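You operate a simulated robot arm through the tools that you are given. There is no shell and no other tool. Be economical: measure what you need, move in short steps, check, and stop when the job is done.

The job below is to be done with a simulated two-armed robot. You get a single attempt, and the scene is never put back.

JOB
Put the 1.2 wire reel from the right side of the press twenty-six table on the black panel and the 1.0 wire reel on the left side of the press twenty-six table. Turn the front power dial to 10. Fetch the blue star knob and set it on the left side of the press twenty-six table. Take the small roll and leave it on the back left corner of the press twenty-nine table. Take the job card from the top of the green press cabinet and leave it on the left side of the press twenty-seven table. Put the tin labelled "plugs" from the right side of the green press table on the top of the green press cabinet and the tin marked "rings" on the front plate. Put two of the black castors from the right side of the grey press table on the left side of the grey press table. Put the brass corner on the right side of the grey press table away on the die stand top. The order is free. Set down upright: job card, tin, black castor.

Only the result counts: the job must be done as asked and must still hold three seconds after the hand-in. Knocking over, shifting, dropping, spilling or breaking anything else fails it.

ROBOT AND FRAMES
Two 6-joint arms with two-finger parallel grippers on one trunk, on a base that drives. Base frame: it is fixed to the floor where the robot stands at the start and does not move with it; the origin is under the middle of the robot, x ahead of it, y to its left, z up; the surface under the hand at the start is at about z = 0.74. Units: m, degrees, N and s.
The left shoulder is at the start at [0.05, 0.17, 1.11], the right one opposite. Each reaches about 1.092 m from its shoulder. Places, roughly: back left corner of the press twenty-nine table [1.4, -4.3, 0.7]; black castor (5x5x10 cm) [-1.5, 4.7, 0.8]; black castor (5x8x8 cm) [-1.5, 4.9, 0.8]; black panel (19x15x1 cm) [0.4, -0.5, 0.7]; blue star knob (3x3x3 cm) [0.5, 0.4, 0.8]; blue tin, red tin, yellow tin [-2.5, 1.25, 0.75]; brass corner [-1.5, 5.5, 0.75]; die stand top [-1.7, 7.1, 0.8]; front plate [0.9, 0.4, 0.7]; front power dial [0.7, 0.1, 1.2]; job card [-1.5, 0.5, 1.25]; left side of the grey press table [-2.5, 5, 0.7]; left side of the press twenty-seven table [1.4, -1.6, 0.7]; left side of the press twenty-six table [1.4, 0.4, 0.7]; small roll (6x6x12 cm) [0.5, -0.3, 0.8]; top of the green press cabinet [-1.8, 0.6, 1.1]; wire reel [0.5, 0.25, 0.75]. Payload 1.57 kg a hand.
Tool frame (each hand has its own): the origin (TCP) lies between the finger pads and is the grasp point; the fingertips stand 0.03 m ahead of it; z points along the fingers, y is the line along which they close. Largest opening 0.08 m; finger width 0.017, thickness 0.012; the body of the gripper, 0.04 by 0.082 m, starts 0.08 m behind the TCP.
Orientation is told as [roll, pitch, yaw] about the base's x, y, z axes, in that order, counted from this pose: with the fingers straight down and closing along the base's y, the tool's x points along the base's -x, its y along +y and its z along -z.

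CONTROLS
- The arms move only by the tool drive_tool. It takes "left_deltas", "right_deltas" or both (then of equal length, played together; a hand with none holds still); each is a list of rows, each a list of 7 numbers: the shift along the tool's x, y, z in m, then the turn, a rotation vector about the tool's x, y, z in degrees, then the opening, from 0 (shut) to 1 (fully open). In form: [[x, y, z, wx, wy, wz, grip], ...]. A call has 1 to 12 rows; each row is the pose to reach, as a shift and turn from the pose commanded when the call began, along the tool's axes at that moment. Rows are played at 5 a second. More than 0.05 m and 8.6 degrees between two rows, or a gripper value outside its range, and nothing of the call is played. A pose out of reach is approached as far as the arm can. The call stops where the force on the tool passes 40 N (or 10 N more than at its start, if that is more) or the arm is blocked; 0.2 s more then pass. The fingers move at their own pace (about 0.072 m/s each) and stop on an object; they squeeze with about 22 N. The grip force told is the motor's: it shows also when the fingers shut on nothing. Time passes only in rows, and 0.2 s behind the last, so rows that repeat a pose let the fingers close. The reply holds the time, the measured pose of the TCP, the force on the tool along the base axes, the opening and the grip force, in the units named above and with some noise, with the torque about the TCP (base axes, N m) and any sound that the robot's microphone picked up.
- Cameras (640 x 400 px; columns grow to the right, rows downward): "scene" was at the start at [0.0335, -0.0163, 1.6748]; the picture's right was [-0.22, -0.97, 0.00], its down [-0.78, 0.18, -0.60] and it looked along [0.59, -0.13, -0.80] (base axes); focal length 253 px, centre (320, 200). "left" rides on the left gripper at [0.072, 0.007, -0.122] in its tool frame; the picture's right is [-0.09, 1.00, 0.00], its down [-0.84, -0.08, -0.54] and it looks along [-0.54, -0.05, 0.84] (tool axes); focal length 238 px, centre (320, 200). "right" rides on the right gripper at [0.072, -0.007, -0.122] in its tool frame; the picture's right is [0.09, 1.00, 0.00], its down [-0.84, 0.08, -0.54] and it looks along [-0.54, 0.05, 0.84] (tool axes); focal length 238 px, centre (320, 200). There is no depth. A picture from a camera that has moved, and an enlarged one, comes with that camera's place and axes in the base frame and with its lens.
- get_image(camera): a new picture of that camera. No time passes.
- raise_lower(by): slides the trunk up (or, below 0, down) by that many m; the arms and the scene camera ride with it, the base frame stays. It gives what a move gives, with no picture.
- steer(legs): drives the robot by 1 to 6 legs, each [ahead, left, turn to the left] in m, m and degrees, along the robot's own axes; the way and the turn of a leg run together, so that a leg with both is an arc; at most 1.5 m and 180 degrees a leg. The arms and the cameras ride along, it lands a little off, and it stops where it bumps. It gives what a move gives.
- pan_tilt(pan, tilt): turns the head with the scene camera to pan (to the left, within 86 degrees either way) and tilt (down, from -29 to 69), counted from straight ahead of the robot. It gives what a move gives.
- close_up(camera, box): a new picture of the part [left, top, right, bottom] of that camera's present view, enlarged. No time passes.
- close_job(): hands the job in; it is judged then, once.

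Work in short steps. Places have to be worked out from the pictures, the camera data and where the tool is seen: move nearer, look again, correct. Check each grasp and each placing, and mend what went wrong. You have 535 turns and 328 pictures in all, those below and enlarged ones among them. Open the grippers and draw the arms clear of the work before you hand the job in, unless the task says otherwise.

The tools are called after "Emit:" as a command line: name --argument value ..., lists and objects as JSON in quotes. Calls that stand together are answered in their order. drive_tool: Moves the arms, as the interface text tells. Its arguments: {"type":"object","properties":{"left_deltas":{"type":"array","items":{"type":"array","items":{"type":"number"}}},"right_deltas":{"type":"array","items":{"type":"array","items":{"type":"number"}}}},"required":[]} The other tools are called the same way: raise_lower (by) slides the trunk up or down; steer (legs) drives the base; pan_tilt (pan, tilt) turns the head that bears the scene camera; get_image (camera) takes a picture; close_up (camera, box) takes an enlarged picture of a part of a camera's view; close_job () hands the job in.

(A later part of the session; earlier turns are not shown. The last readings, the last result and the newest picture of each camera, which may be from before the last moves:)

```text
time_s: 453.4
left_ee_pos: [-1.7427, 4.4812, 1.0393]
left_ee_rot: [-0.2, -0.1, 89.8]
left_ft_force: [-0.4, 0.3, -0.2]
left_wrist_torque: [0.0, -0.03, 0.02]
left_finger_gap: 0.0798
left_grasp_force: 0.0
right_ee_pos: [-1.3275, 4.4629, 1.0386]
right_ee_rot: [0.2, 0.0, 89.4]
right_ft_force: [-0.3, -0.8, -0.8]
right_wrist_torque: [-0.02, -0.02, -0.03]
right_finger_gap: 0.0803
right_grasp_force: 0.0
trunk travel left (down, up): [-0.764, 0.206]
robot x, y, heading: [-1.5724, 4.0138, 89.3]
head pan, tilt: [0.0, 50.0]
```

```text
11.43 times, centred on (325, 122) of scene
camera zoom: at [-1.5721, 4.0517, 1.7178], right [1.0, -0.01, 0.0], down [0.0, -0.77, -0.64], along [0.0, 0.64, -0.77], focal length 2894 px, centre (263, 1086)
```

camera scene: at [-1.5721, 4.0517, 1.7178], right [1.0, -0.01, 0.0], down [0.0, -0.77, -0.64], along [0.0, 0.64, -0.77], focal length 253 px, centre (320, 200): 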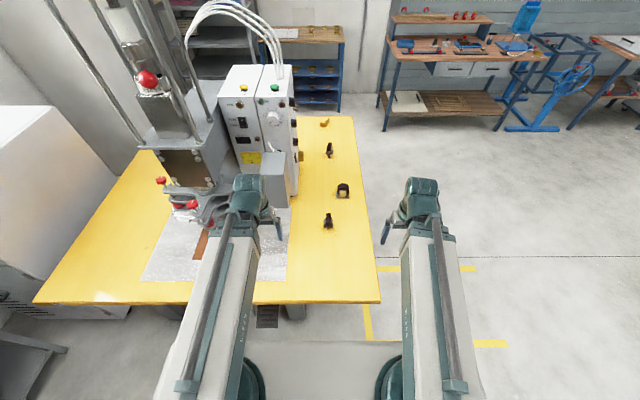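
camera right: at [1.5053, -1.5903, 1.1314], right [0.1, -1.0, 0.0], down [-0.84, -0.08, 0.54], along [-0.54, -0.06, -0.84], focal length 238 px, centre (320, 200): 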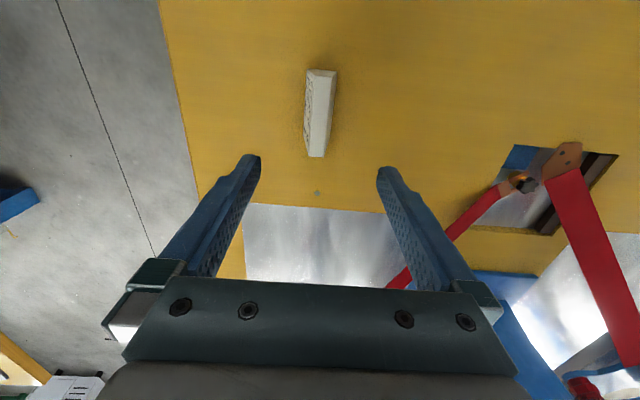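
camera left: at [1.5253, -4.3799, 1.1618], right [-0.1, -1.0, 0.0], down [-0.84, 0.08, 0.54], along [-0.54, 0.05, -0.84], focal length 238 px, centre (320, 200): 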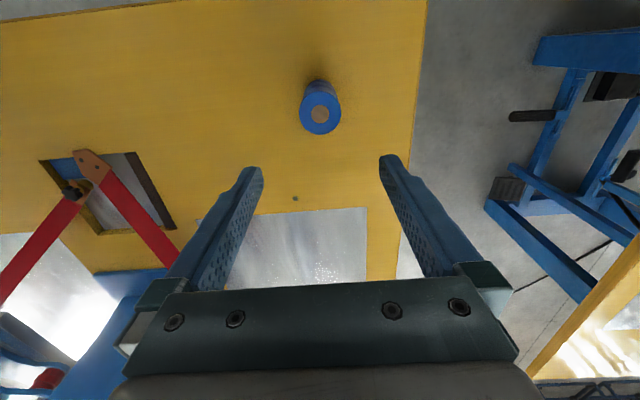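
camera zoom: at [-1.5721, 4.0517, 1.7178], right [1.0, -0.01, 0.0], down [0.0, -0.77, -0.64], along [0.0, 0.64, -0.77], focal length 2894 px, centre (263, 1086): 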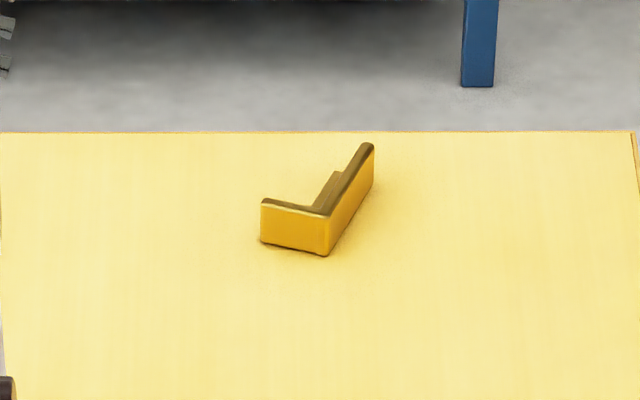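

Castors 1 and 3 stand on a stem (fork 35 mm wide), castor 2 on a plate (wheel ~59 mm across). I'll take castor 2 with the right hand and castor 1 with the left. First the left hand goes off the table front, and the right over castor 2 (-1.449,4.900).

Emit:
drive_tool --left_deltas '[[0.02, 0.04, 0, 0, 0, 0, 1], [0.04, 0.08, 0, 0, 0, 0, 1], [0.06, 0.12, 0, 0, 0, 0, 1], [0.09, 0.16, 0, 0, 0, 0, 1], [0.12, 0.2, 0, 0, 0, 0, 1], [0.15, 0.24, 0, 0, 0, 0, 1], [0.18, 0.28, 0, 0, 0, 0, 1], [0.21, 0.32, 0, 0, 0, 0, 1], [0.24, 0.35, 0, 0, 0, 0, 1], [0.26, 0.38, 0, 0, 0, 0, 1], [0.26, 0.38, 0, 0, 0, 0, 1]]' --right_deltas '[[-0.04, 0.01, 0, 0, 0, 0, 1], [-0.08, 0.02, 0, 0, 0, 0, 1], [-0.12, 0.03, 0, 0, 0, 0, 1], [-0.16, 0.04, 0, 0, 0, 0, 1], [-0.2, 0.05, 0, 0, 0, 0, 1], [-0.24, 0.06, 0, 0, 0, 0, 1], [-0.28, 0.07, 0, 0, 0, 0, 1], [-0.32, 0.08, 0, 0, 0, 0, 1], [-0.36, 0.1, 0, 0, 0, 0, 1], [-0.4, 0.11, 0, 0, 0, 0, 1], [-0.437, 0.118, 0, 0, 0, 0, 1]]'

Emit:
get_image --camera "right"

Emit:
get_image --camera "scene"

```text
time_s: 455.8
left_ee_pos: [-2.1256, 4.2227, 1.0391]
left_ee_rot: [-0.1, -0.1, 89.7]
left_ft_force: [-0.6, 0.6, 1.1]
left_wrist_torque: [-0.02, 0.0, 0.02]
left_finger_gap: 0.0801
left_grasp_force: 0.0
left hand out of reach, approached as far as the arm can: row 1, 2, 3, 4, 5, 6, 7, 8, 9
right_ee_pos: [-1.4384, 4.9028, 1.0377]
right_ee_rot: [0.2, 0.0, 89.3]
right_ft_force: [-0.4, 0.1, 1.3]
right_wrist_torque: [0.01, 0.03, 0.02]
right_finger_gap: 0.08
right_grasp_force: 0.1
trunk travel left (down, up): [-0.764, 0.206]
robot x, y, heading: [-1.5696, 4.0143, 89.7]
head pan, tilt: [0.0, 50.0]
```

```text
193 pictures are left
camera right: at [-1.4307, 4.833, 1.1604], right [-1.0, -0.08, 0.0], down [-0.07, 0.84, 0.54], along [-0.05, 0.54, -0.84], focal length 238 px, centre (320, 200)
```

right: 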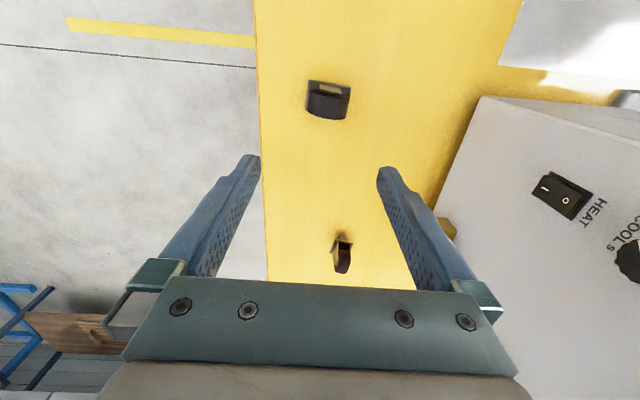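

```text
192 pictures are left
camera scene: at [-1.5721, 4.0524, 1.7177], right [1.0, -0.01, 0.0], down [0.0, -0.77, -0.64], along [0.0, 0.64, -0.77], focal length 253 px, centre (320, 200)
```

scene: 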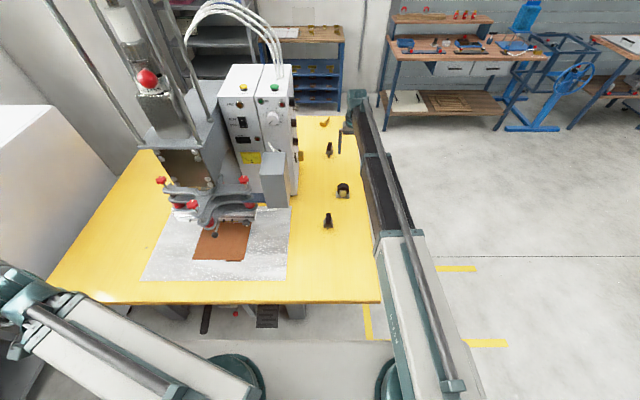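

Castor 2 top at (-1.449,4.898). Adjust and lower 0.14 for a closer look.

Emit:
drive_tool --right_deltas '[[0.002, 0.011, 0, 0, 0, 0, 1]]'

Emit:
raise_lower --by -0.14

Emit:
get_image --camera "right"

```text
time_s: 456.2
left_ee_pos: [-2.1245, 4.2227, 1.0382]
left_ee_rot: [-0.1, -0.1, 89.7]
left_ft_force: [-0.3, 0.7, -0.9]
left_wrist_torque: [0.02, 0.0, -0.03]
left_finger_gap: 0.08
left_grasp_force: 0.1
right_ee_pos: [-1.4497, 4.9008, 1.0378]
right_ee_rot: [0.2, -0.1, 89.4]
right_ft_force: [1.1, -0.7, -0.8]
right_wrist_torque: [0.0, -0.05, -0.02]
right_finger_gap: 0.0804
right_grasp_force: 0.0
trunk travel left (down, up): [-0.764, 0.206]
robot x, y, heading: [-1.5743, 4.016, 89.3]
head pan, tilt: [0.0, 50.0]
```

```text
time_s: 457.9
left_ee_pos: [-2.1247, 4.2212, 0.8987]
left_ee_rot: [-0.1, -0.2, 89.8]
left_ft_force: [-0.7, 0.5, -0.2]
left_wrist_torque: [0.01, -0.03, -0.01]
left_finger_gap: 0.0799
left_grasp_force: 0.0
right_ee_pos: [-1.4506, 4.8999, 0.8991]
right_ee_rot: [0.2, 0.1, 89.4]
right_ft_force: [0.0, -0.2, -0.9]
right_wrist_torque: [0.0, 0.0, 0.02]
right_finger_gap: 0.0802
right_grasp_force: 0.1
trunk travel left (down, up): [-0.624, 0.346]
robot x, y, heading: [-1.5711, 4.0164, 89.7]
head pan, tilt: [0.0, 50.0]
```

```text
191 pictures are left
camera right: at [-1.4424, 4.83, 1.0209], right [-1.0, -0.08, 0.0], down [-0.07, 0.84, 0.54], along [-0.05, 0.54, -0.84], focal length 238 px, centre (320, 200)
```

right: 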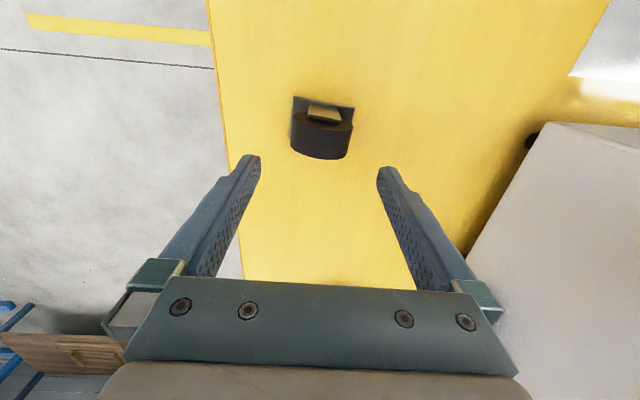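

Centred. Lower 0.107 and grip across the wheel.

Emit:
raise_lower --by -0.107

Emit:
get_image --camera "right"

```text
time_s: 459.3
left_ee_pos: [-2.1251, 4.2221, 0.7914]
left_ee_rot: [-0.1, -0.1, 89.8]
left_ft_force: [0.0, -0.6, 0.1]
left_wrist_torque: [0.02, -0.03, 0.0]
left_finger_gap: 0.0799
left_grasp_force: 0.1
right_ee_pos: [-1.4494, 4.9005, 0.7928]
right_ee_rot: [0.2, 0.0, 89.4]
right_ft_force: [-0.3, -0.4, -1.0]
right_wrist_torque: [-0.02, 0.01, 0.0]
right_finger_gap: 0.0801
right_grasp_force: 0.0
trunk travel left (down, up): [-0.517, 0.453]
robot x, y, heading: [-1.5739, 4.0108, 90.0]
head pan, tilt: [0.0, 50.0]
```

```text
190 pictures are left
camera right: at [-1.4424, 4.83, 0.9139], right [-1.0, -0.08, 0.0], down [-0.07, 0.84, 0.54], along [-0.05, 0.54, -0.84], focal length 238 px, centre (320, 200)
```

right: 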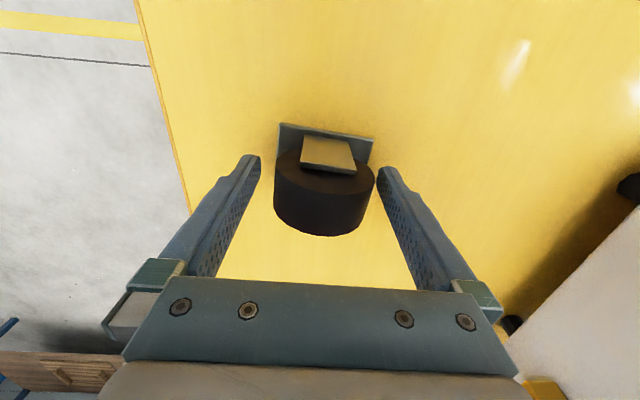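

Emit:
drive_tool --right_deltas '[[0, 0, 0, 0, 0, 0, 0.8], [0, 0, 0, 0, 0, 0, 0.5], [0, 0, 0, 0, 0, 0, 0.4], [0, 0, 0, 0, 0, 0, 0.4]]'

Emit:
raise_lower --by 0.06

Emit:
get_image --camera "right"

```text
time_s: 460.3
left_ee_pos: [-2.1237, 4.223, 0.7914]
left_ee_rot: [-0.1, -0.1, 89.8]
left_ft_force: [-0.1, -0.2, -0.1]
left_wrist_torque: [0.0, 0.02, -0.01]
left_finger_gap: 0.0799
left_grasp_force: 0.0
right_ee_pos: [-1.4511, 4.8993, 0.792]
right_ee_rot: [0.2, 0.0, 89.3]
right_ft_force: [-5.7, 0.0, 2.6]
right_wrist_torque: [-0.03, 0.04, 0.0]
right_finger_gap: 0.0511
right_grasp_force: 22.3
trunk travel left (down, up): [-0.517, 0.453]
robot x, y, heading: [-1.5724, 4.0134, 89.8]
head pan, tilt: [0.0, 50.0]
```

```text
time_s: 461.3
left_ee_pos: [-2.1242, 4.2225, 0.8512]
left_ee_rot: [-0.1, 0.0, 89.8]
left_ft_force: [0.6, 0.1, 0.4]
left_wrist_torque: [0.03, -0.01, -0.01]
left_finger_gap: 0.08
left_grasp_force: 0.1
right_ee_pos: [-1.4513, 4.9006, 0.8516]
right_ee_rot: [0.2, 0.1, 89.3]
right_ft_force: [-0.5, -0.3, -3.6]
right_wrist_torque: [-0.03, 0.03, 0.01]
right_finger_gap: 0.0512
right_grasp_force: 22.1
trunk travel left (down, up): [-0.577, 0.393]
robot x, y, heading: [-1.573, 4.0111, 89.5]
head pan, tilt: [0.0, 50.0]
```

```text
189 pictures are left
camera right: at [-1.4424, 4.8305, 0.9734], right [-1.0, -0.08, 0.0], down [-0.07, 0.84, 0.54], along [-0.05, 0.54, -0.84], focal length 238 px, centre (320, 200)
```

right: 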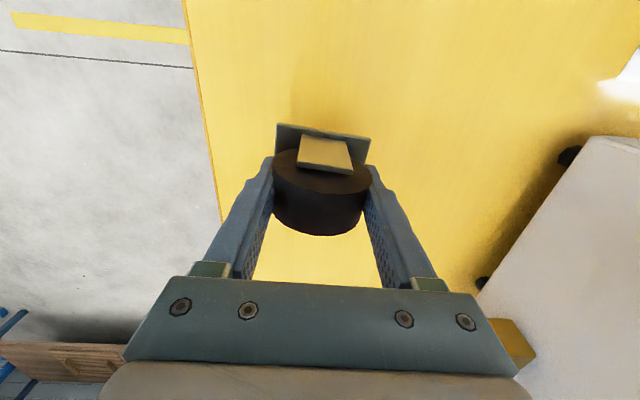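

Castor 2 held. Raise, move the right hand aside to the right, and arc the left hand round toward castor 1.

Emit:
raise_lower --by 0.15

Emit:
drive_tool --right_deltas '[[0.02, -0.03, 0, 0, 0, 0, 0.4], [0.04, -0.06, 0, 0, 0, 0, 0.4], [0.06, -0.09, 0, 0, 0, 0, 0.4], [0.08, -0.12, 0, 0, 0, 0, 0.4], [0.1, -0.15, 0, 0, 0, 0, 0.4], [0.12, -0.18, 0, 0, 0, 0, 0.4], [0.14, -0.21, 0, 0, 0, 0, 0.4], [0.15, -0.22, 0, 0, 0, 0, 0.4], [0.15, -0.22, 0, 0, 0, 0, 0.4], [0.15, -0.22, 0, 0, 0, 0, 0.4]]' --left_deltas '[[-0.036, -0.028, 0, 0, 0, 0, 1], [-0.072, -0.056, 0, 0, 0, 0, 1], [-0.108, -0.084, 0, 0, 0, 0, 1], [-0.138, -0.114, 0, 0, 0, 0, 1], [-0.168, -0.144, 0, 0, 0, 0, 1], [-0.198, -0.174, 0, 0, 0, 0, 1], [-0.218, -0.207, 0, 0, 0, 0, 1], [-0.238, -0.24, 0, 0, 0, 0, 1], [-0.258, -0.274, 0, 0, 0, 0, 1], [-0.265, -0.31, 0, 0, 0, 0, 1]]'

Emit:
drive_tool --left_deltas '[[-0.01, -0.035, 0, 0, 0, 0, 1], [-0.013, -0.07, 0, 0, 0, 0, 1], [-0.02, -0.115, 0, 0, 0, 0, 1], [-0.033, -0.16, 0, 0, 0, 0, 1], [-0.06, -0.2, 0, 0, 0, 0, 1], [-0.093, -0.235, 0, 0, 0, 0, 1], [-0.13, -0.265, 0, 0, 0, 0, 1], [-0.17, -0.286, 0, 0, 0, 0, 1], [-0.213, -0.286, 0, 0, 0, 0, 1]]'

Emit:
get_image --camera "left"

Emit:
get_image --camera "scene"

```text
time_s: 463.1
left_ee_pos: [-2.1241, 4.2237, 1.001]
left_ee_rot: [-0.2, -0.1, 89.9]
left_ft_force: [-0.1, -0.5, -0.5]
left_wrist_torque: [-0.01, 0.0, 0.02]
left_finger_gap: 0.0802
left_grasp_force: 0.0
right_ee_pos: [-1.4511, 4.9013, 1.0012]
right_ee_rot: [0.2, 0.0, 89.5]
right_ft_force: [-0.4, 0.4, -4.0]
right_wrist_torque: [0.03, 0.0, 0.02]
right_finger_gap: 0.0512
right_grasp_force: 22.1
trunk travel left (down, up): [-0.727, 0.243]
robot x, y, heading: [-1.5711, 4.0162, 89.5]
head pan, tilt: [0.0, 50.0]
```

```text
time_s: 465.2
left_ee_pos: [-1.8114, 4.4873, 1.0014]
left_ee_rot: [-0.1, -0.1, 89.8]
left_ft_force: [0.1, 0.8, -0.3]
left_wrist_torque: [-0.01, -0.01, 0.01]
left_finger_gap: 0.08
left_grasp_force: 0.0
left hand out of reach, approached as far as the arm can: row 1, 2, 3, 4, 5
right_ee_pos: [-1.2319, 4.7492, 1.0006]
right_ee_rot: [0.2, 0.0, 89.5]
right_ft_force: [-0.3, 0.5, -3.8]
right_wrist_torque: [-0.02, 0.0, -0.02]
right_finger_gap: 0.051
right_grasp_force: 21.6
trunk travel left (down, up): [-0.727, 0.243]
robot x, y, heading: [-1.5752, 4.014, 89.5]
head pan, tilt: [0.0, 50.0]
```

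```text
time_s: 467.2
left_ee_pos: [-1.5253, 4.7018, 1.0012]
left_ee_rot: [-0.1, 0.0, 89.9]
left_ft_force: [0.4, 0.6, 0.3]
left_wrist_torque: [-0.01, 0.03, -0.04]
left_finger_gap: 0.0799
left_grasp_force: 0.0
right_ee_pos: [-1.2307, 4.7503, 1.0005]
right_ee_rot: [0.2, 0.1, 89.4]
right_ft_force: [-0.7, 0.4, -4.3]
right_wrist_torque: [-0.02, -0.04, 0.05]
right_finger_gap: 0.051
right_grasp_force: 22.0
trunk travel left (down, up): [-0.727, 0.243]
robot x, y, heading: [-1.5715, 4.0152, 89.6]
head pan, tilt: [0.0, 50.0]
```

```text
188 pictures are left
camera left: at [-1.5322, 4.6297, 1.1244], right [-1.0, 0.1, 0.0], down [0.08, 0.84, 0.54], along [0.05, 0.54, -0.84], focal length 238 px, centre (320, 200)
```

left: 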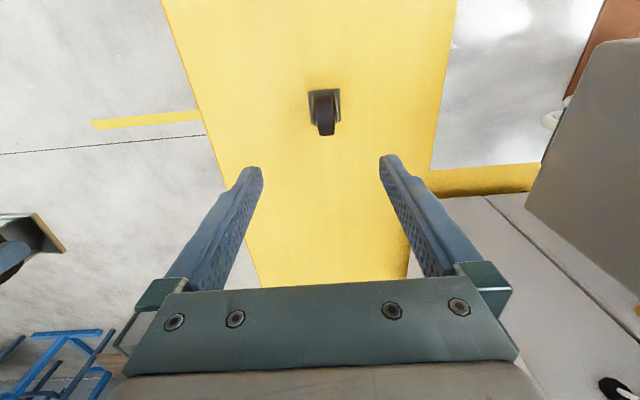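

```text
187 pictures are left
camera scene: at [-1.5718, 4.0528, 1.6807], right [1.0, -0.01, 0.0], down [0.0, -0.77, -0.64], along [0.0, 0.64, -0.77], focal length 253 px, centre (320, 200)
```

scene: 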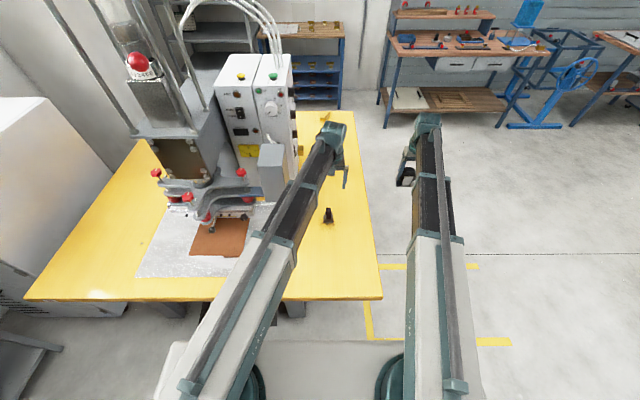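

Castor 1 at (-1.532,4.702). Adjust, lower 0.1 and look.

Emit:
drive_tool --left_deltas '[[0, 0.007, 0, 0, 0, 0, 1]]'

Emit:
raise_lower --by -0.1

Emit:
get_image --camera "left"

Emit:
close_up --camera "left" --box '[270, 80, 380, 190]'

```text
time_s: 467.6
left_ee_pos: [-1.5333, 4.7007, 1.0012]
left_ee_rot: [-0.1, 0.0, 89.7]
left_ft_force: [0.1, 0.1, -0.1]
left_wrist_torque: [0.0, 0.0, 0.0]
left_finger_gap: 0.0802
left_grasp_force: 0.1
right_ee_pos: [-1.2306, 4.7485, 1.0016]
right_ee_rot: [0.2, 0.1, 89.4]
right_ft_force: [-0.1, 0.0, -4.1]
right_wrist_torque: [-0.01, -0.01, 0.05]
right_finger_gap: 0.0513
right_grasp_force: 21.8
trunk travel left (down, up): [-0.727, 0.243]
robot x, y, heading: [-1.576, 4.0124, 89.5]
head pan, tilt: [0.0, 50.0]
```

```text
time_s: 469.0
left_ee_pos: [-1.5341, 4.6999, 0.9014]
left_ee_rot: [-0.1, -0.1, 89.7]
left_ft_force: [-0.1, 0.6, -0.5]
left_wrist_torque: [-0.03, 0.02, -0.01]
left_finger_gap: 0.0801
left_grasp_force: 0.1
right_ee_pos: [-1.2312, 4.749, 0.901]
right_ee_rot: [0.2, 0.1, 89.3]
right_ft_force: [-0.1, -0.1, -3.2]
right_wrist_torque: [-0.01, -0.01, -0.04]
right_finger_gap: 0.0508
right_grasp_force: 21.6
trunk travel left (down, up): [-0.627, 0.343]
robot x, y, heading: [-1.5744, 4.0151, 89.6]
head pan, tilt: [0.0, 50.0]
```

```text
186 pictures are left
camera left: at [-1.54, 4.6278, 1.0248], right [-1.0, 0.1, 0.0], down [0.08, 0.84, 0.54], along [0.05, 0.54, -0.84], focal length 238 px, centre (320, 200)
```

left: 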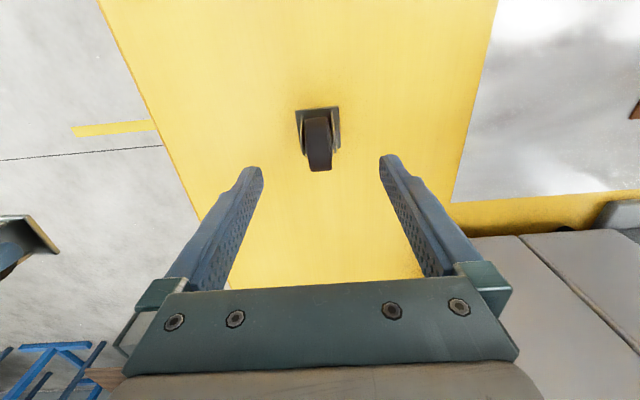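

```text
3.64 times, centred on (325, 135) of left
camera zoom: at [-1.54, 4.6278, 1.0248], right [-1.0, 0.1, 0.0], down [0.08, 0.84, 0.54], along [0.05, 0.54, -0.84], focal length 867 px, centre (302, 436)
```

zoom: 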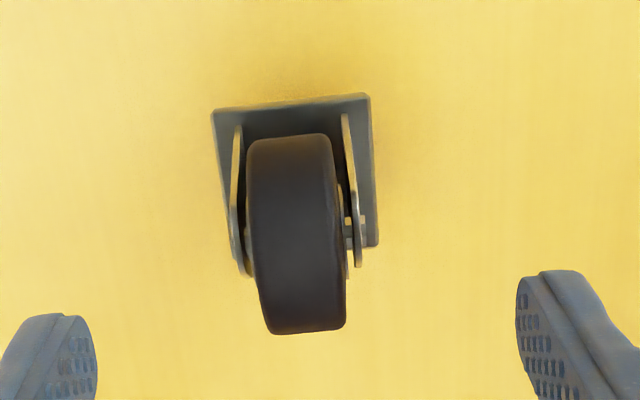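

Well centred. Lower 0.079 (tips just above its plate) and grip the fork.

Emit:
raise_lower --by -0.078

Emit:
close_up --camera "left" --box '[220, 100, 420, 260]'

```text
time_s: 470.1
left_ee_pos: [-1.535, 4.6997, 0.8241]
left_ee_rot: [-0.1, -0.2, 89.8]
left_ft_force: [-0.6, -0.1, -0.7]
left_wrist_torque: [-0.01, -0.02, -0.01]
left_finger_gap: 0.0799
left_grasp_force: 0.0
right_ee_pos: [-1.2313, 4.7491, 0.8232]
right_ee_rot: [0.2, 0.0, 89.4]
right_ft_force: [0.4, 0.3, -4.0]
right_wrist_torque: [-0.01, 0.01, 0.04]
right_finger_gap: 0.0509
right_grasp_force: 22.6
trunk travel left (down, up): [-0.549, 0.421]
robot x, y, heading: [-1.5724, 4.0149, 89.9]
head pan, tilt: [0.0, 50.0]
```

```text
2.50 times, centred on (320, 180) of left
camera zoom: at [-1.5401, 4.6277, 0.9468], right [-1.0, 0.1, 0.0], down [0.08, 0.84, 0.54], along [0.05, 0.54, -0.84], focal length 596 px, centre (320, 250)
```

zoom: 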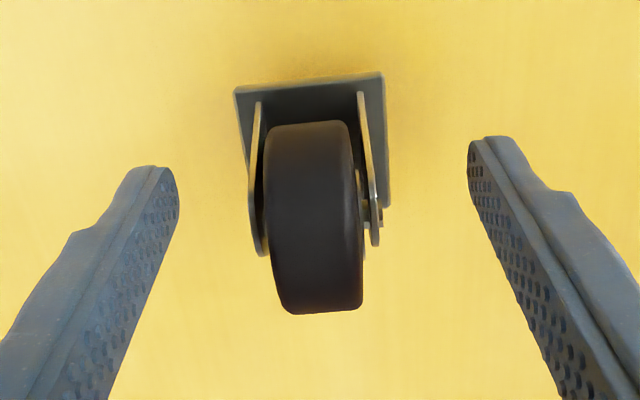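

Emit:
drive_tool --left_deltas '[[0, 0, 0, 0, 0, 0, 0.7], [0, 0, 0, 0, 0, 0, 0.5], [0, 0, 0, 0, 0, 0, 0.3], [0, 0, 0, 0, 0, 0, 0.2], [0, 0, 0, 0, 0, 0, 0.2]]'

Emit:
close_up --camera "left" --box '[220, 100, 420, 260]'

```text
time_s: 471.3
left_ee_pos: [-1.5345, 4.7007, 0.8227]
left_ee_rot: [-0.1, -0.1, 89.7]
left_ft_force: [0.7, 0.2, 0.7]
left_wrist_torque: [0.02, -0.03, 0.0]
left_finger_gap: 0.0318
left_grasp_force: 22.2
right_ee_pos: [-1.232, 4.748, 0.8226]
right_ee_rot: [0.2, 0.0, 89.4]
right_ft_force: [0.2, 0.3, -3.5]
right_wrist_torque: [-0.05, -0.02, 0.0]
right_finger_gap: 0.0511
right_grasp_force: 22.2
trunk travel left (down, up): [-0.549, 0.421]
robot x, y, heading: [-1.5778, 4.0175, 89.3]
head pan, tilt: [0.0, 50.0]
```

```text
2.50 times, centred on (320, 180) of left
camera zoom: at [-1.54, 4.6279, 0.9467], right [-1.0, 0.1, 0.0], down [0.08, 0.84, 0.54], along [0.05, 0.54, -0.84], focal length 596 px, centre (320, 250)
```

zoom: 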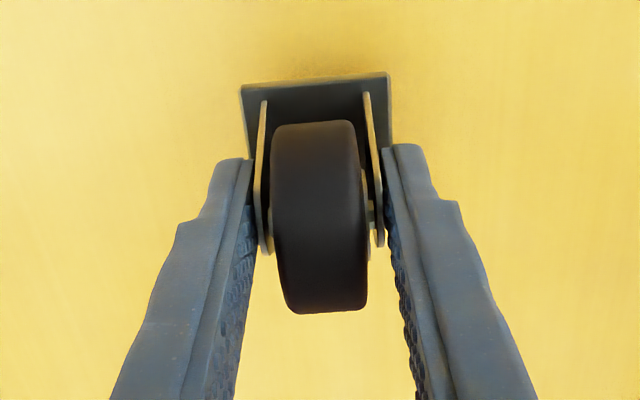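

Gripped. Raise 0.2, back the robot off 0.35, strafe left 0.72, then look.

Emit:
raise_lower --by 0.2

Emit:
get_image --camera "left"

Emit:
steer --legs '[[-0.38, 0, 0], [0, 0.72, 0]]'

Emit:
drive_tool --right_deltas '[[0.03, -0.02, 0, 0, 0, 0, 0.4], [0.07, -0.04, 0, 0, 0, 0, 0.4], [0.11, -0.06, 0, 0, 0, 0, 0.4], [0.15, -0.08, 0, 0, 0, 0, 0.4], [0.19, -0.1, 0, 0, 0, 0, 0.4], [0.23, -0.12, 0, 0, 0, 0, 0.4], [0.27, -0.14, 0, 0, 0, 0, 0.4], [0.31, -0.16, 0, 0, 0, 0, 0.4], [0.35, -0.18, 0, 0, 0, 0, 0.4], [0.39, -0.2, 0, 0, 0, 0, 0.4], [0.43, -0.21, 0, 0, 0, 0, 0.4], [0.46, -0.22, 0, 0, 0, 0, 0.4]]'

Emit:
get_image --camera "scene"

```text
time_s: 473.5
left_ee_pos: [-1.5339, 4.7017, 1.0235]
left_ee_rot: [-0.1, -0.1, 89.9]
left_ft_force: [-0.4, 0.2, -1.9]
left_wrist_torque: [-0.03, 0.0, 0.05]
left_finger_gap: 0.0316
left_grasp_force: 22.2
right_ee_pos: [-1.2314, 4.7485, 1.0238]
right_ee_rot: [0.1, -0.1, 89.4]
right_ft_force: [0.1, -0.6, -3.5]
right_wrist_torque: [-0.02, -0.03, -0.02]
right_finger_gap: 0.0508
right_grasp_force: 21.7
trunk travel left (down, up): [-0.749, 0.221]
robot x, y, heading: [-1.5717, 4.0133, 89.6]
head pan, tilt: [0.0, 50.0]
```

```text
182 pictures are left
camera left: at [-1.5399, 4.6282, 1.1465], right [-1.0, 0.1, 0.0], down [0.08, 0.84, 0.54], along [0.05, 0.54, -0.84], focal length 238 px, centre (320, 200)
```

left: 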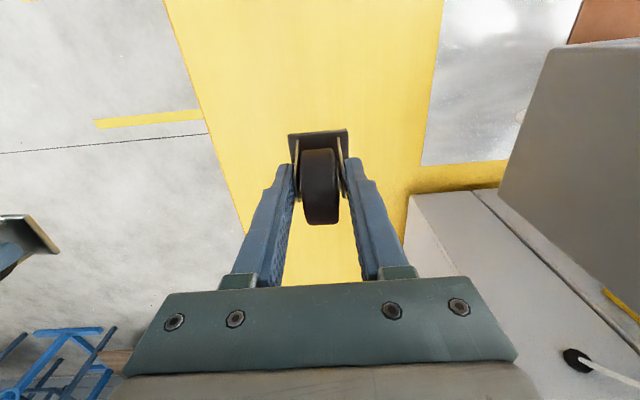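

```text
time_s: 479.4
left_ee_pos: [-2.2522, 4.3251, 1.0247]
left_ee_rot: [-0.1, -0.1, 89.7]
left_ft_force: [-0.7, -0.3, -2.0]
left_wrist_torque: [0.01, -0.02, 0.0]
left_finger_gap: 0.0315
left_grasp_force: 22.0
right_ee_pos: [-1.9498, 4.3712, 1.024]
right_ee_rot: [0.3, 0.1, 89.3]
right_ft_force: [0.2, 0.6, -3.9]
right_wrist_torque: [0.01, -0.03, -0.02]
right_finger_gap: 0.0506
right_grasp_force: 22.0
trunk travel left (down, up): [-0.749, 0.221]
robot x, y, heading: [-2.2945, 3.6396, 89.3]
head pan, tilt: [0.0, 50.0]
```

```text
time_s: 482.0
left_ee_pos: [-2.2526, 4.3236, 1.0247]
left_ee_rot: [-0.1, -0.1, 89.6]
left_ft_force: [0.6, -0.4, -1.8]
left_wrist_torque: [0.02, 0.03, 0.01]
left_finger_gap: 0.0317
left_grasp_force: 22.2
right_ee_pos: [-1.7335, 3.909, 1.0237]
right_ee_rot: [0.3, 0.0, 89.2]
right_ft_force: [-0.8, 1.0, -4.4]
right_wrist_torque: [-0.01, 0.01, 0.01]
right_finger_gap: 0.0509
right_grasp_force: 22.0
right hand out of reach, approached as far as the arm can: row 9, 10, 11
trunk travel left (down, up): [-0.749, 0.221]
robot x, y, heading: [-2.292, 3.6373, 89.6]
head pan, tilt: [0.0, 50.0]
```

```text
181 pictures are left
camera scene: at [-2.2919, 3.6759, 1.7027], right [1.0, -0.01, 0.0], down [-0.01, -0.77, -0.64], along [0.01, 0.64, -0.77], focal length 253 px, centre (320, 200)
```

scene: 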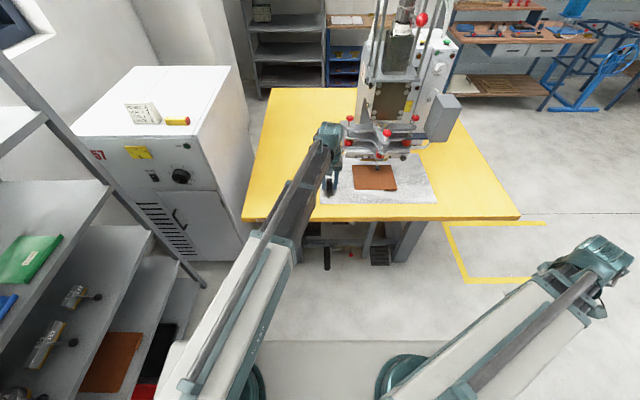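

I shift the left hand left to x≈-2.48 first, then drive forward 0.33.

Emit:
drive_tool --left_deltas '[[0, 0.04, 0, 0, 0, 0, 0.2], [0, 0.08, 0, 0, 0, 0, 0.2], [0, 0.12, 0, 0, 0, 0, 0.2], [0, 0.16, 0, 0, 0, 0, 0.2], [0, 0.2, 0, 0, 0, 0, 0.2], [0, 0.23, 0, 0, 0, 0, 0.2]]'

Emit:
steer --legs '[[0.33, 0, 0]]'

Emit:
drive_tool --left_deltas '[[-0.04, 0, 0, 0, 0, 0, 0.2], [-0.08, 0, 0, 0, 0, 0, 0.2], [-0.12, 0, 0, 0, 0, 0, 0.2], [-0.16, 0, 0, 0, 0, 0, 0.2], [-0.19, 0, 0, 0, 0, 0, 0.2]]'

Emit:
get_image --camera "left"

Emit:
get_image --camera "scene"

```text
time_s: 483.4
left_ee_pos: [-2.4841, 4.3262, 1.0243]
left_ee_rot: [-0.2, 0.0, 89.5]
left_ft_force: [0.2, -0.3, -2.3]
left_wrist_torque: [0.02, -0.02, -0.01]
left_finger_gap: 0.0316
left_grasp_force: 21.6
right_ee_pos: [-1.7336, 3.909, 1.0232]
right_ee_rot: [0.2, 0.0, 89.2]
right_ft_force: [0.2, -1.3, -3.9]
right_wrist_torque: [0.03, 0.01, 0.01]
right_finger_gap: 0.0508
right_grasp_force: 22.1
trunk travel left (down, up): [-0.749, 0.221]
robot x, y, heading: [-2.2916, 3.6368, 89.3]
head pan, tilt: [0.0, 50.0]
```

```text
time_s: 485.6
left_ee_pos: [-2.4877, 4.6553, 1.0247]
left_ee_rot: [-0.1, 0.0, 90.1]
left_ft_force: [-0.2, -0.3, -1.9]
left_wrist_torque: [-0.04, -0.01, -0.01]
left_finger_gap: 0.0315
left_grasp_force: 22.4
right_ee_pos: [-1.7338, 4.2468, 1.0239]
right_ee_rot: [0.2, 0.2, 89.6]
right_ft_force: [-1.1, 0.5, -4.0]
right_wrist_torque: [0.0, -0.05, 0.04]
right_finger_gap: 0.0505
right_grasp_force: 22.2
trunk travel left (down, up): [-0.749, 0.221]
robot x, y, heading: [-2.2922, 3.9686, 89.8]
head pan, tilt: [0.0, 50.0]
```

```text
time_s: 486.8
left_ee_pos: [-2.4875, 4.8445, 1.023]
left_ee_rot: [-0.1, -0.1, 90.2]
left_ft_force: [0.1, 0.2, -1.2]
left_wrist_torque: [0.01, 0.02, 0.0]
left_finger_gap: 0.0318
left_grasp_force: 21.9
right_ee_pos: [-1.7341, 4.2468, 1.0234]
right_ee_rot: [0.2, 0.0, 89.8]
right_ft_force: [-0.1, -0.2, -4.5]
right_wrist_torque: [-0.04, -0.01, 0.0]
right_finger_gap: 0.0506
right_grasp_force: 21.4
trunk travel left (down, up): [-0.749, 0.221]
robot x, y, heading: [-2.2951, 3.9645, 90.1]
head pan, tilt: [0.0, 50.0]
```

```text
180 pictures are left
camera left: at [-2.4939, 4.7724, 1.1465], right [-1.0, 0.09, 0.0], down [0.08, 0.84, 0.54], along [0.05, 0.54, -0.84], focal length 238 px, centre (320, 200)
```

left: 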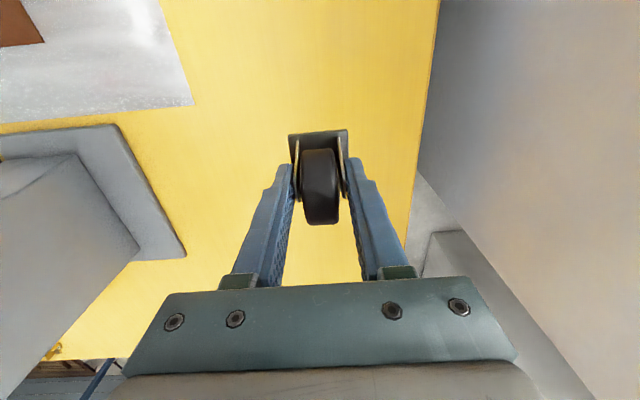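

```text
179 pictures are left
camera scene: at [-2.2907, 4.0078, 1.7027], right [1.0, 0.0, 0.0], down [0.0, -0.77, -0.64], along [0.0, 0.64, -0.77], focal length 253 px, centre (320, 200)
```

scene: 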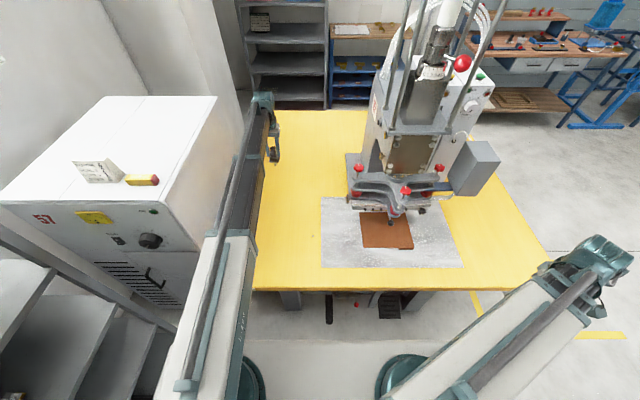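

Spot (-2.488,4.845) is free. Lower to just above contact (TCP≈0.8235).

Emit:
raise_lower --by -0.194

Emit:
raise_lower --by -0.003

Emit:
raise_lower --by -0.002

```text
time_s: 488.9
left_ee_pos: [-2.4898, 4.844, 0.83]
left_ee_rot: [-0.1, 0.0, 90.0]
left_ft_force: [0.8, 0.4, -1.4]
left_wrist_torque: [-0.03, -0.04, 0.05]
left_finger_gap: 0.0318
left_grasp_force: 21.8
right_ee_pos: [-1.7338, 4.2457, 0.8301]
right_ee_rot: [0.1, 0.0, 89.8]
right_ft_force: [0.7, -0.6, -3.5]
right_wrist_torque: [-0.04, 0.0, -0.04]
right_finger_gap: 0.0504
right_grasp_force: 22.0
trunk travel left (down, up): [-0.555, 0.415]
robot x, y, heading: [-2.2939, 3.968, 90.1]
head pan, tilt: [0.0, 50.0]
```

```text
time_s: 489.4
left_ee_pos: [-2.4876, 4.8446, 0.8263]
left_ee_rot: [0.0, -0.1, 90.2]
left_ft_force: [-0.4, 0.0, -1.8]
left_wrist_torque: [0.02, -0.02, 0.02]
left_finger_gap: 0.0319
left_grasp_force: 21.9
right_ee_pos: [-1.7341, 4.2458, 0.8265]
right_ee_rot: [0.3, 0.0, 89.7]
right_ft_force: [0.3, 0.4, -3.5]
right_wrist_torque: [0.02, -0.04, -0.03]
right_finger_gap: 0.0506
right_grasp_force: 22.4
trunk travel left (down, up): [-0.552, 0.418]
robot x, y, heading: [-2.2914, 3.97, 90.0]
head pan, tilt: [0.0, 50.0]
```

```text
time_s: 490.0
left_ee_pos: [-2.4886, 4.8445, 0.8234]
left_ee_rot: [-0.1, -0.1, 90.0]
left_ft_force: [0.4, 0.0, -2.1]
left_wrist_torque: [-0.03, 0.02, -0.01]
left_finger_gap: 0.0317
left_grasp_force: 22.5
right_ee_pos: [-1.7349, 4.246, 0.8242]
right_ee_rot: [0.2, 0.0, 89.7]
right_ft_force: [0.4, -0.1, -4.1]
right_wrist_torque: [-0.01, 0.02, 0.0]
right_finger_gap: 0.0505
right_grasp_force: 22.1
trunk travel left (down, up): [-0.55, 0.42]
robot x, y, heading: [-2.2948, 3.9681, 90.0]
head pan, tilt: [0.0, 50.0]
```

Emit:
raise_lower --by -0.001

Emit:
raise_lower --by -0.001

```text
time_s: 490.5
left_ee_pos: [-2.4892, 4.8445, 0.8228]
left_ee_rot: [-0.1, -0.1, 90.1]
left_ft_force: [0.6, -0.4, -1.0]
left_wrist_torque: [0.06, -0.03, 0.0]
left_finger_gap: 0.0317
left_grasp_force: 22.4
right_ee_pos: [-1.7333, 4.2458, 0.8241]
right_ee_rot: [0.3, 0.0, 89.7]
right_ft_force: [-0.3, -0.6, -3.2]
right_wrist_torque: [-0.02, 0.02, 0.0]
right_finger_gap: 0.0504
right_grasp_force: 22.2
trunk travel left (down, up): [-0.549, 0.421]
robot x, y, heading: [-2.2924, 3.9726, 90.3]
head pan, tilt: [0.0, 50.0]
```

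```text
time_s: 491.0
left_ee_pos: [-2.4875, 4.8433, 0.8241]
left_ee_rot: [0.0, -0.1, 90.1]
left_ft_force: [-0.6, 3.4, 12.0]
left_wrist_torque: [0.27, 0.04, 0.02]
left_finger_gap: 0.0317
left_grasp_force: 21.6
right_ee_pos: [-1.7335, 4.245, 0.8234]
right_ee_rot: [0.3, -0.1, 89.6]
right_ft_force: [-0.4, 0.4, -3.9]
right_wrist_torque: [-0.03, 0.01, -0.01]
right_finger_gap: 0.0506
right_grasp_force: 22.0
trunk travel left (down, up): [-0.548, 0.422]
robot x, y, heading: [-2.2905, 3.9692, 90.0]
head pan, tilt: [0.0, 50.0]
```

Contact. Open slightly first to check that it stands.

Emit:
drive_tool --left_deltas '[[0, 0, 0, 0, 0, 0, 0.5], [0, 0, 0, 0, 0, 0, 0.5], [0, 0, 0, 0, 0, 0, 0.5]]'

Emit:
close_up --camera "left" --box '[220, 100, 420, 260]'

```text
time_s: 491.8
left_ee_pos: [-2.4888, 4.8431, 0.8236]
left_ee_rot: [-0.1, -0.1, 90.1]
left_ft_force: [1.1, -0.3, 0.1]
left_wrist_torque: [0.04, 0.02, -0.01]
left_finger_gap: 0.04
left_grasp_force: 0.0
right_ee_pos: [-1.7333, 4.2458, 0.823]
right_ee_rot: [0.3, 0.0, 89.7]
right_ft_force: [0.7, -0.6, -3.6]
right_wrist_torque: [-0.01, 0.03, 0.02]
right_finger_gap: 0.0504
right_grasp_force: 22.1
trunk travel left (down, up): [-0.548, 0.422]
robot x, y, heading: [-2.293, 3.9713, 90.3]
head pan, tilt: [0.0, 50.0]
```

```text
2.50 times, centred on (320, 180) of left
camera zoom: at [-2.4941, 4.7713, 0.9458], right [-1.0, 0.09, 0.0], down [0.08, 0.84, 0.54], along [0.05, 0.54, -0.84], focal length 596 px, centre (320, 250)
```

zoom: 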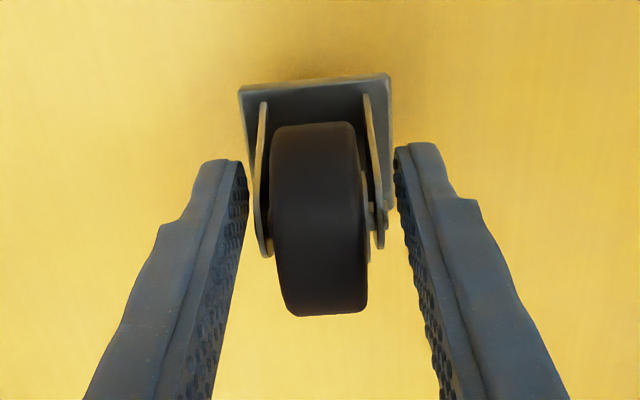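

It stands upright. Open fully and rise.

Emit:
drive_tool --left_deltas '[[0, 0, 0, 0, 0, 0, 0.8], [0, 0, 0, 0, 0, 0, 1], [0, 0, 0, 0, 0, 0, 1]]'

Emit:
raise_lower --by 0.2

Emit:
get_image --camera "left"

```text
time_s: 492.6
left_ee_pos: [-2.488, 4.8437, 0.8216]
left_ee_rot: [0.0, -0.1, 90.1]
left_ft_force: [-0.7, 0.5, 1.0]
left_wrist_torque: [-0.02, 0.0, -0.03]
left_finger_gap: 0.0799
left_grasp_force: 0.0
right_ee_pos: [-1.7345, 4.2452, 0.8238]
right_ee_rot: [0.3, 0.0, 89.7]
right_ft_force: [-0.3, 1.0, -4.0]
right_wrist_torque: [0.0, 0.01, -0.01]
right_finger_gap: 0.0505
right_grasp_force: 21.9
trunk travel left (down, up): [-0.548, 0.422]
robot x, y, heading: [-2.2925, 3.9675, 89.8]
head pan, tilt: [0.0, 50.0]
```

```text
time_s: 494.8
left_ee_pos: [-2.4874, 4.8432, 1.0224]
left_ee_rot: [-0.1, -0.1, 90.1]
left_ft_force: [-0.4, 0.5, 0.4]
left_wrist_torque: [0.0, -0.02, -0.02]
left_finger_gap: 0.0802
left_grasp_force: 0.1
right_ee_pos: [-1.7341, 4.2454, 1.0217]
right_ee_rot: [0.2, -0.1, 89.7]
right_ft_force: [-0.5, -0.6, -3.7]
right_wrist_torque: [-0.03, 0.03, 0.0]
right_finger_gap: 0.0502
right_grasp_force: 21.5
trunk travel left (down, up): [-0.748, 0.222]
robot x, y, heading: [-2.291, 3.9688, 90.0]
head pan, tilt: [0.0, 50.0]
```

```text
177 pictures are left
camera left: at [-2.494, 4.7714, 1.1457], right [-1.0, 0.09, 0.0], down [0.08, 0.84, 0.54], along [0.05, 0.54, -0.84], focal length 238 px, centre (320, 200)
```

left: 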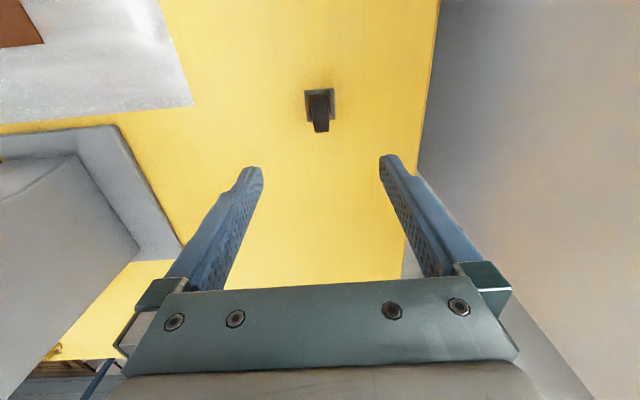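

Castor 1 stands on the left side. Now take the left hand off the table front, then bring castor 2 over with the right.

Emit:
drive_tool --left_deltas '[[0.045, 0, 0, 0, 0, 0, 1], [0.09, 0, 0, 0, 0, 0, 1], [0.135, 0, 0, 0, 0, 0, 1], [0.18, 0, 0, 0, 0, 0, 1], [0.225, 0, 0, 0, 0, 0, 1], [0.27, 0, 0, 0, 0, 0, 1], [0.315, 0, 0, 0, 0, 0, 1], [0.36, 0, 0, 0, 0, 0, 1], [0.39, 0.03, 0, 0, 0, 0, 1], [0.41, 0.07, 0, 0, 0, 0, 1], [0.425, 0.11, 0, 0, 0, 0, 1]]'

Emit:
drive_tool --left_deltas '[[0.02, 0.04, 0, 0, 0, 0, 1], [0.045, 0.08, 0, 0, 0, 0, 1], [0.075, 0.12, 0, 0, 0, 0, 1], [0.11, 0.155, 0, 0, 0, 0, 1], [0.15, 0.18, 0, 0, 0, 0, 1], [0.19, 0.2, 0, 0, 0, 0, 1], [0.21, 0.22, 0, 0, 0, 0, 1]]' --right_deltas '[[-0.03, 0.01, 0, 0, 0, 0, 0.4], [-0.06, 0.03, 0, 0, 0, 0, 0.4], [-0.1, 0.05, 0, 0, 0, 0, 0.4], [-0.135, 0.08, 0, 0, 0, 0, 0.4], [-0.16, 0.12, 0, 0, 0, 0, 0.4], [-0.18, 0.16, 0, 0, 0, 0, 0.4], [-0.195, 0.2, 0, 0, 0, 0, 0.4]]'

Emit:
drive_tool --right_deltas '[[-0.01, 0.04, 0, 0, 0, 0, 0.4], [-0.015, 0.08, 0, 0, 0, 0, 0.4], [-0.015, 0.12, 0, 0, 0, 0, 0.4], [-0.015, 0.16, 0, 0, 0, 0, 0.4], [-0.015, 0.2, 0, 0, 0, 0, 0.4], [-0.02, 0.24, 0, 0, 0, 0, 0.4], [-0.03, 0.28, 0, 0, 0, 0, 0.4], [-0.05, 0.32, 0, 0, 0, 0, 0.4], [-0.07, 0.36, 0, 0, 0, 0, 0.4], [-0.09, 0.4, 0, 0, 0, 0, 0.4], [-0.11, 0.44, 0, 0, 0, 0, 0.4], [-0.14, 0.47, 0, 0, 0, 0, 0.4]]'

Emit:
get_image --camera "scene"

Emit:
get_image --camera "right"

```text
time_s: 497.2
left_ee_pos: [-2.5972, 4.4171, 1.0229]
left_ee_rot: [0.0, -0.1, 90.0]
left_ft_force: [0.2, -0.4, -0.4]
left_wrist_torque: [-0.02, 0.02, -0.02]
left_finger_gap: 0.0797
left_grasp_force: 0.2
left hand out of reach, approached as far as the arm can: row 10, 11
right_ee_pos: [-1.7354, 4.2456, 1.0222]
right_ee_rot: [0.2, 0.0, 89.7]
right_ft_force: [-0.4, 0.0, -3.7]
right_wrist_torque: [0.0, 0.02, 0.0]
right_finger_gap: 0.0504
right_grasp_force: 22.1
trunk travel left (down, up): [-0.748, 0.222]
robot x, y, heading: [-2.2917, 3.9709, 89.8]
head pan, tilt: [0.0, 50.0]
```

```text
time_s: 498.8
left_ee_pos: [-2.8228, 4.211, 1.023]
left_ee_rot: [-0.2, -0.1, 90.0]
left_ft_force: [0.3, -0.3, -0.3]
left_wrist_torque: [-0.02, -0.02, 0.01]
left_finger_gap: 0.0799
left_grasp_force: 0.1
left hand out of reach, approached as far as the arm can: row 5, 6, 7
right_ee_pos: [-1.9342, 4.442, 1.0227]
right_ee_rot: [0.2, 0.0, 89.7]
right_ft_force: [0.3, -0.2, -4.2]
right_wrist_torque: [-0.05, 0.01, -0.01]
right_finger_gap: 0.0505
right_grasp_force: 22.0
trunk travel left (down, up): [-0.748, 0.222]
robot x, y, heading: [-2.294, 3.9711, 89.8]
head pan, tilt: [0.0, 50.0]
```

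```text
time_s: 501.4
left_ee_pos: [-2.8222, 4.2124, 1.0221]
left_ee_rot: [-0.1, 0.0, 90.1]
left_ft_force: [-0.4, 0.0, 0.5]
left_wrist_torque: [0.01, 0.01, 0.02]
left_finger_gap: 0.0802
left_grasp_force: 0.0
right_ee_pos: [-2.4032, 4.5867, 1.0215]
right_ee_rot: [0.3, 0.0, 89.8]
right_ft_force: [0.3, 0.2, -3.9]
right_wrist_torque: [-0.04, 0.0, -0.02]
right_finger_gap: 0.0504
right_grasp_force: 22.3
right hand out of reach, approached as far as the arm can: row 2, 3, 4, 8
trunk travel left (down, up): [-0.748, 0.222]
robot x, y, heading: [-2.2952, 3.9696, 90.0]
head pan, tilt: [0.0, 50.0]
```

```text
176 pictures are left
camera scene: at [-2.2917, 4.008, 1.7017], right [1.0, 0.0, 0.0], down [0.0, -0.77, -0.64], along [0.0, 0.64, -0.77], focal length 253 px, centre (320, 200)
```

scene: 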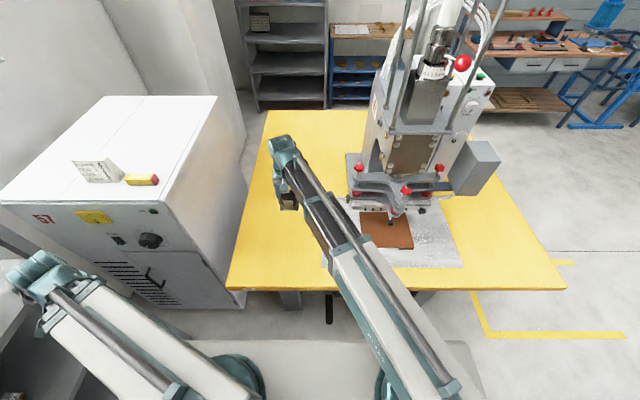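

```text
175 pictures are left
camera right: at [-2.395, 4.5157, 1.1444], right [-1.0, -0.09, 0.0], down [-0.07, 0.84, 0.54], along [-0.05, 0.54, -0.84], focal length 238 px, centre (320, 200)
```

right: 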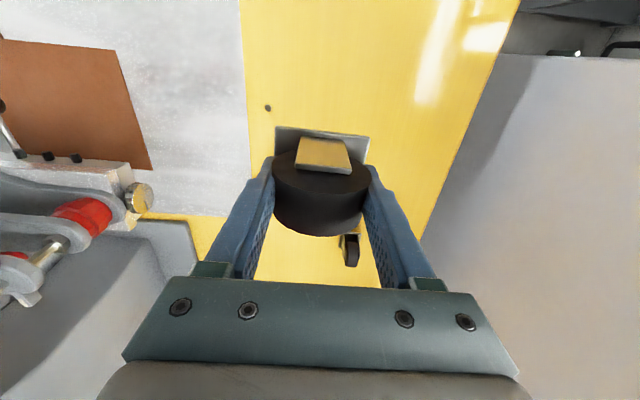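

Castor 1 still stands beyond. Shift 0.045 left and lower castor 2 to contact (TCP≈0.792).

Emit:
drive_tool --right_deltas '[[0, 0.045, 0, 0, 0, 0, 0.4], [0, 0.045, 0, 0, 0, 0, 0.4]]'

Emit:
raise_lower --by -0.222

Emit:
raise_lower --by -0.005

Emit:
raise_lower --by -0.003

```text
time_s: 502.0
left_ee_pos: [-2.8228, 4.2124, 1.0231]
left_ee_rot: [-0.1, 0.0, 90.1]
left_ft_force: [-0.5, -0.2, 0.9]
left_wrist_torque: [0.01, 0.02, 0.01]
left_finger_gap: 0.0796
left_grasp_force: 0.1
right_ee_pos: [-2.449, 4.5852, 1.0225]
right_ee_rot: [0.2, -0.1, 89.7]
right_ft_force: [-1.3, -0.5, -4.2]
right_wrist_torque: [0.01, 0.0, -0.01]
right_finger_gap: 0.0504
right_grasp_force: 22.4
trunk travel left (down, up): [-0.748, 0.222]
robot x, y, heading: [-2.2913, 3.9706, 90.0]
head pan, tilt: [0.0, 50.0]
```

```text
time_s: 504.3
left_ee_pos: [-2.8215, 4.2122, 0.8008]
left_ee_rot: [-0.2, 0.0, 90.1]
left_ft_force: [-0.1, -0.4, 0.3]
left_wrist_torque: [0.0, 0.01, -0.02]
left_finger_gap: 0.0799
left_grasp_force: 0.1
right_ee_pos: [-2.4471, 4.5843, 0.8008]
right_ee_rot: [0.2, 0.0, 89.7]
right_ft_force: [0.7, 0.0, -3.1]
right_wrist_torque: [-0.02, 0.03, 0.01]
right_finger_gap: 0.05
right_grasp_force: 22.0
trunk travel left (down, up): [-0.526, 0.444]
robot x, y, heading: [-2.2887, 3.9704, 90.1]
head pan, tilt: [0.0, 50.0]
```

```text
time_s: 504.9
left_ee_pos: [-2.8228, 4.211, 0.7948]
left_ee_rot: [-0.3, -0.1, 90.1]
left_ft_force: [0.2, 0.2, 0.2]
left_wrist_torque: [-0.01, 0.05, 0.01]
left_finger_gap: 0.0801
left_grasp_force: 0.1
right_ee_pos: [-2.4478, 4.5852, 0.7949]
right_ee_rot: [0.2, 0.0, 89.6]
right_ft_force: [0.4, 0.1, -4.0]
right_wrist_torque: [-0.03, 0.0, 0.01]
right_finger_gap: 0.0502
right_grasp_force: 22.0
trunk travel left (down, up): [-0.521, 0.449]
robot x, y, heading: [-2.293, 3.9727, 90.1]
head pan, tilt: [0.0, 50.0]
```

```text
time_s: 505.4
left_ee_pos: [-2.8221, 4.2112, 0.7934]
left_ee_rot: [-0.2, 0.0, 90.1]
left_ft_force: [-0.5, -0.7, -0.8]
left_wrist_torque: [0.01, -0.01, 0.01]
left_finger_gap: 0.0801
left_grasp_force: 0.1
right_ee_pos: [-2.447, 4.5845, 0.7932]
right_ee_rot: [0.2, -0.1, 89.7]
right_ft_force: [-0.1, -0.1, -3.9]
right_wrist_torque: [-0.03, 0.0, 0.04]
right_finger_gap: 0.0502
right_grasp_force: 22.0
trunk travel left (down, up): [-0.518, 0.452]
robot x, y, heading: [-2.2884, 3.969, 90.0]
head pan, tilt: [0.0, 50.0]
```

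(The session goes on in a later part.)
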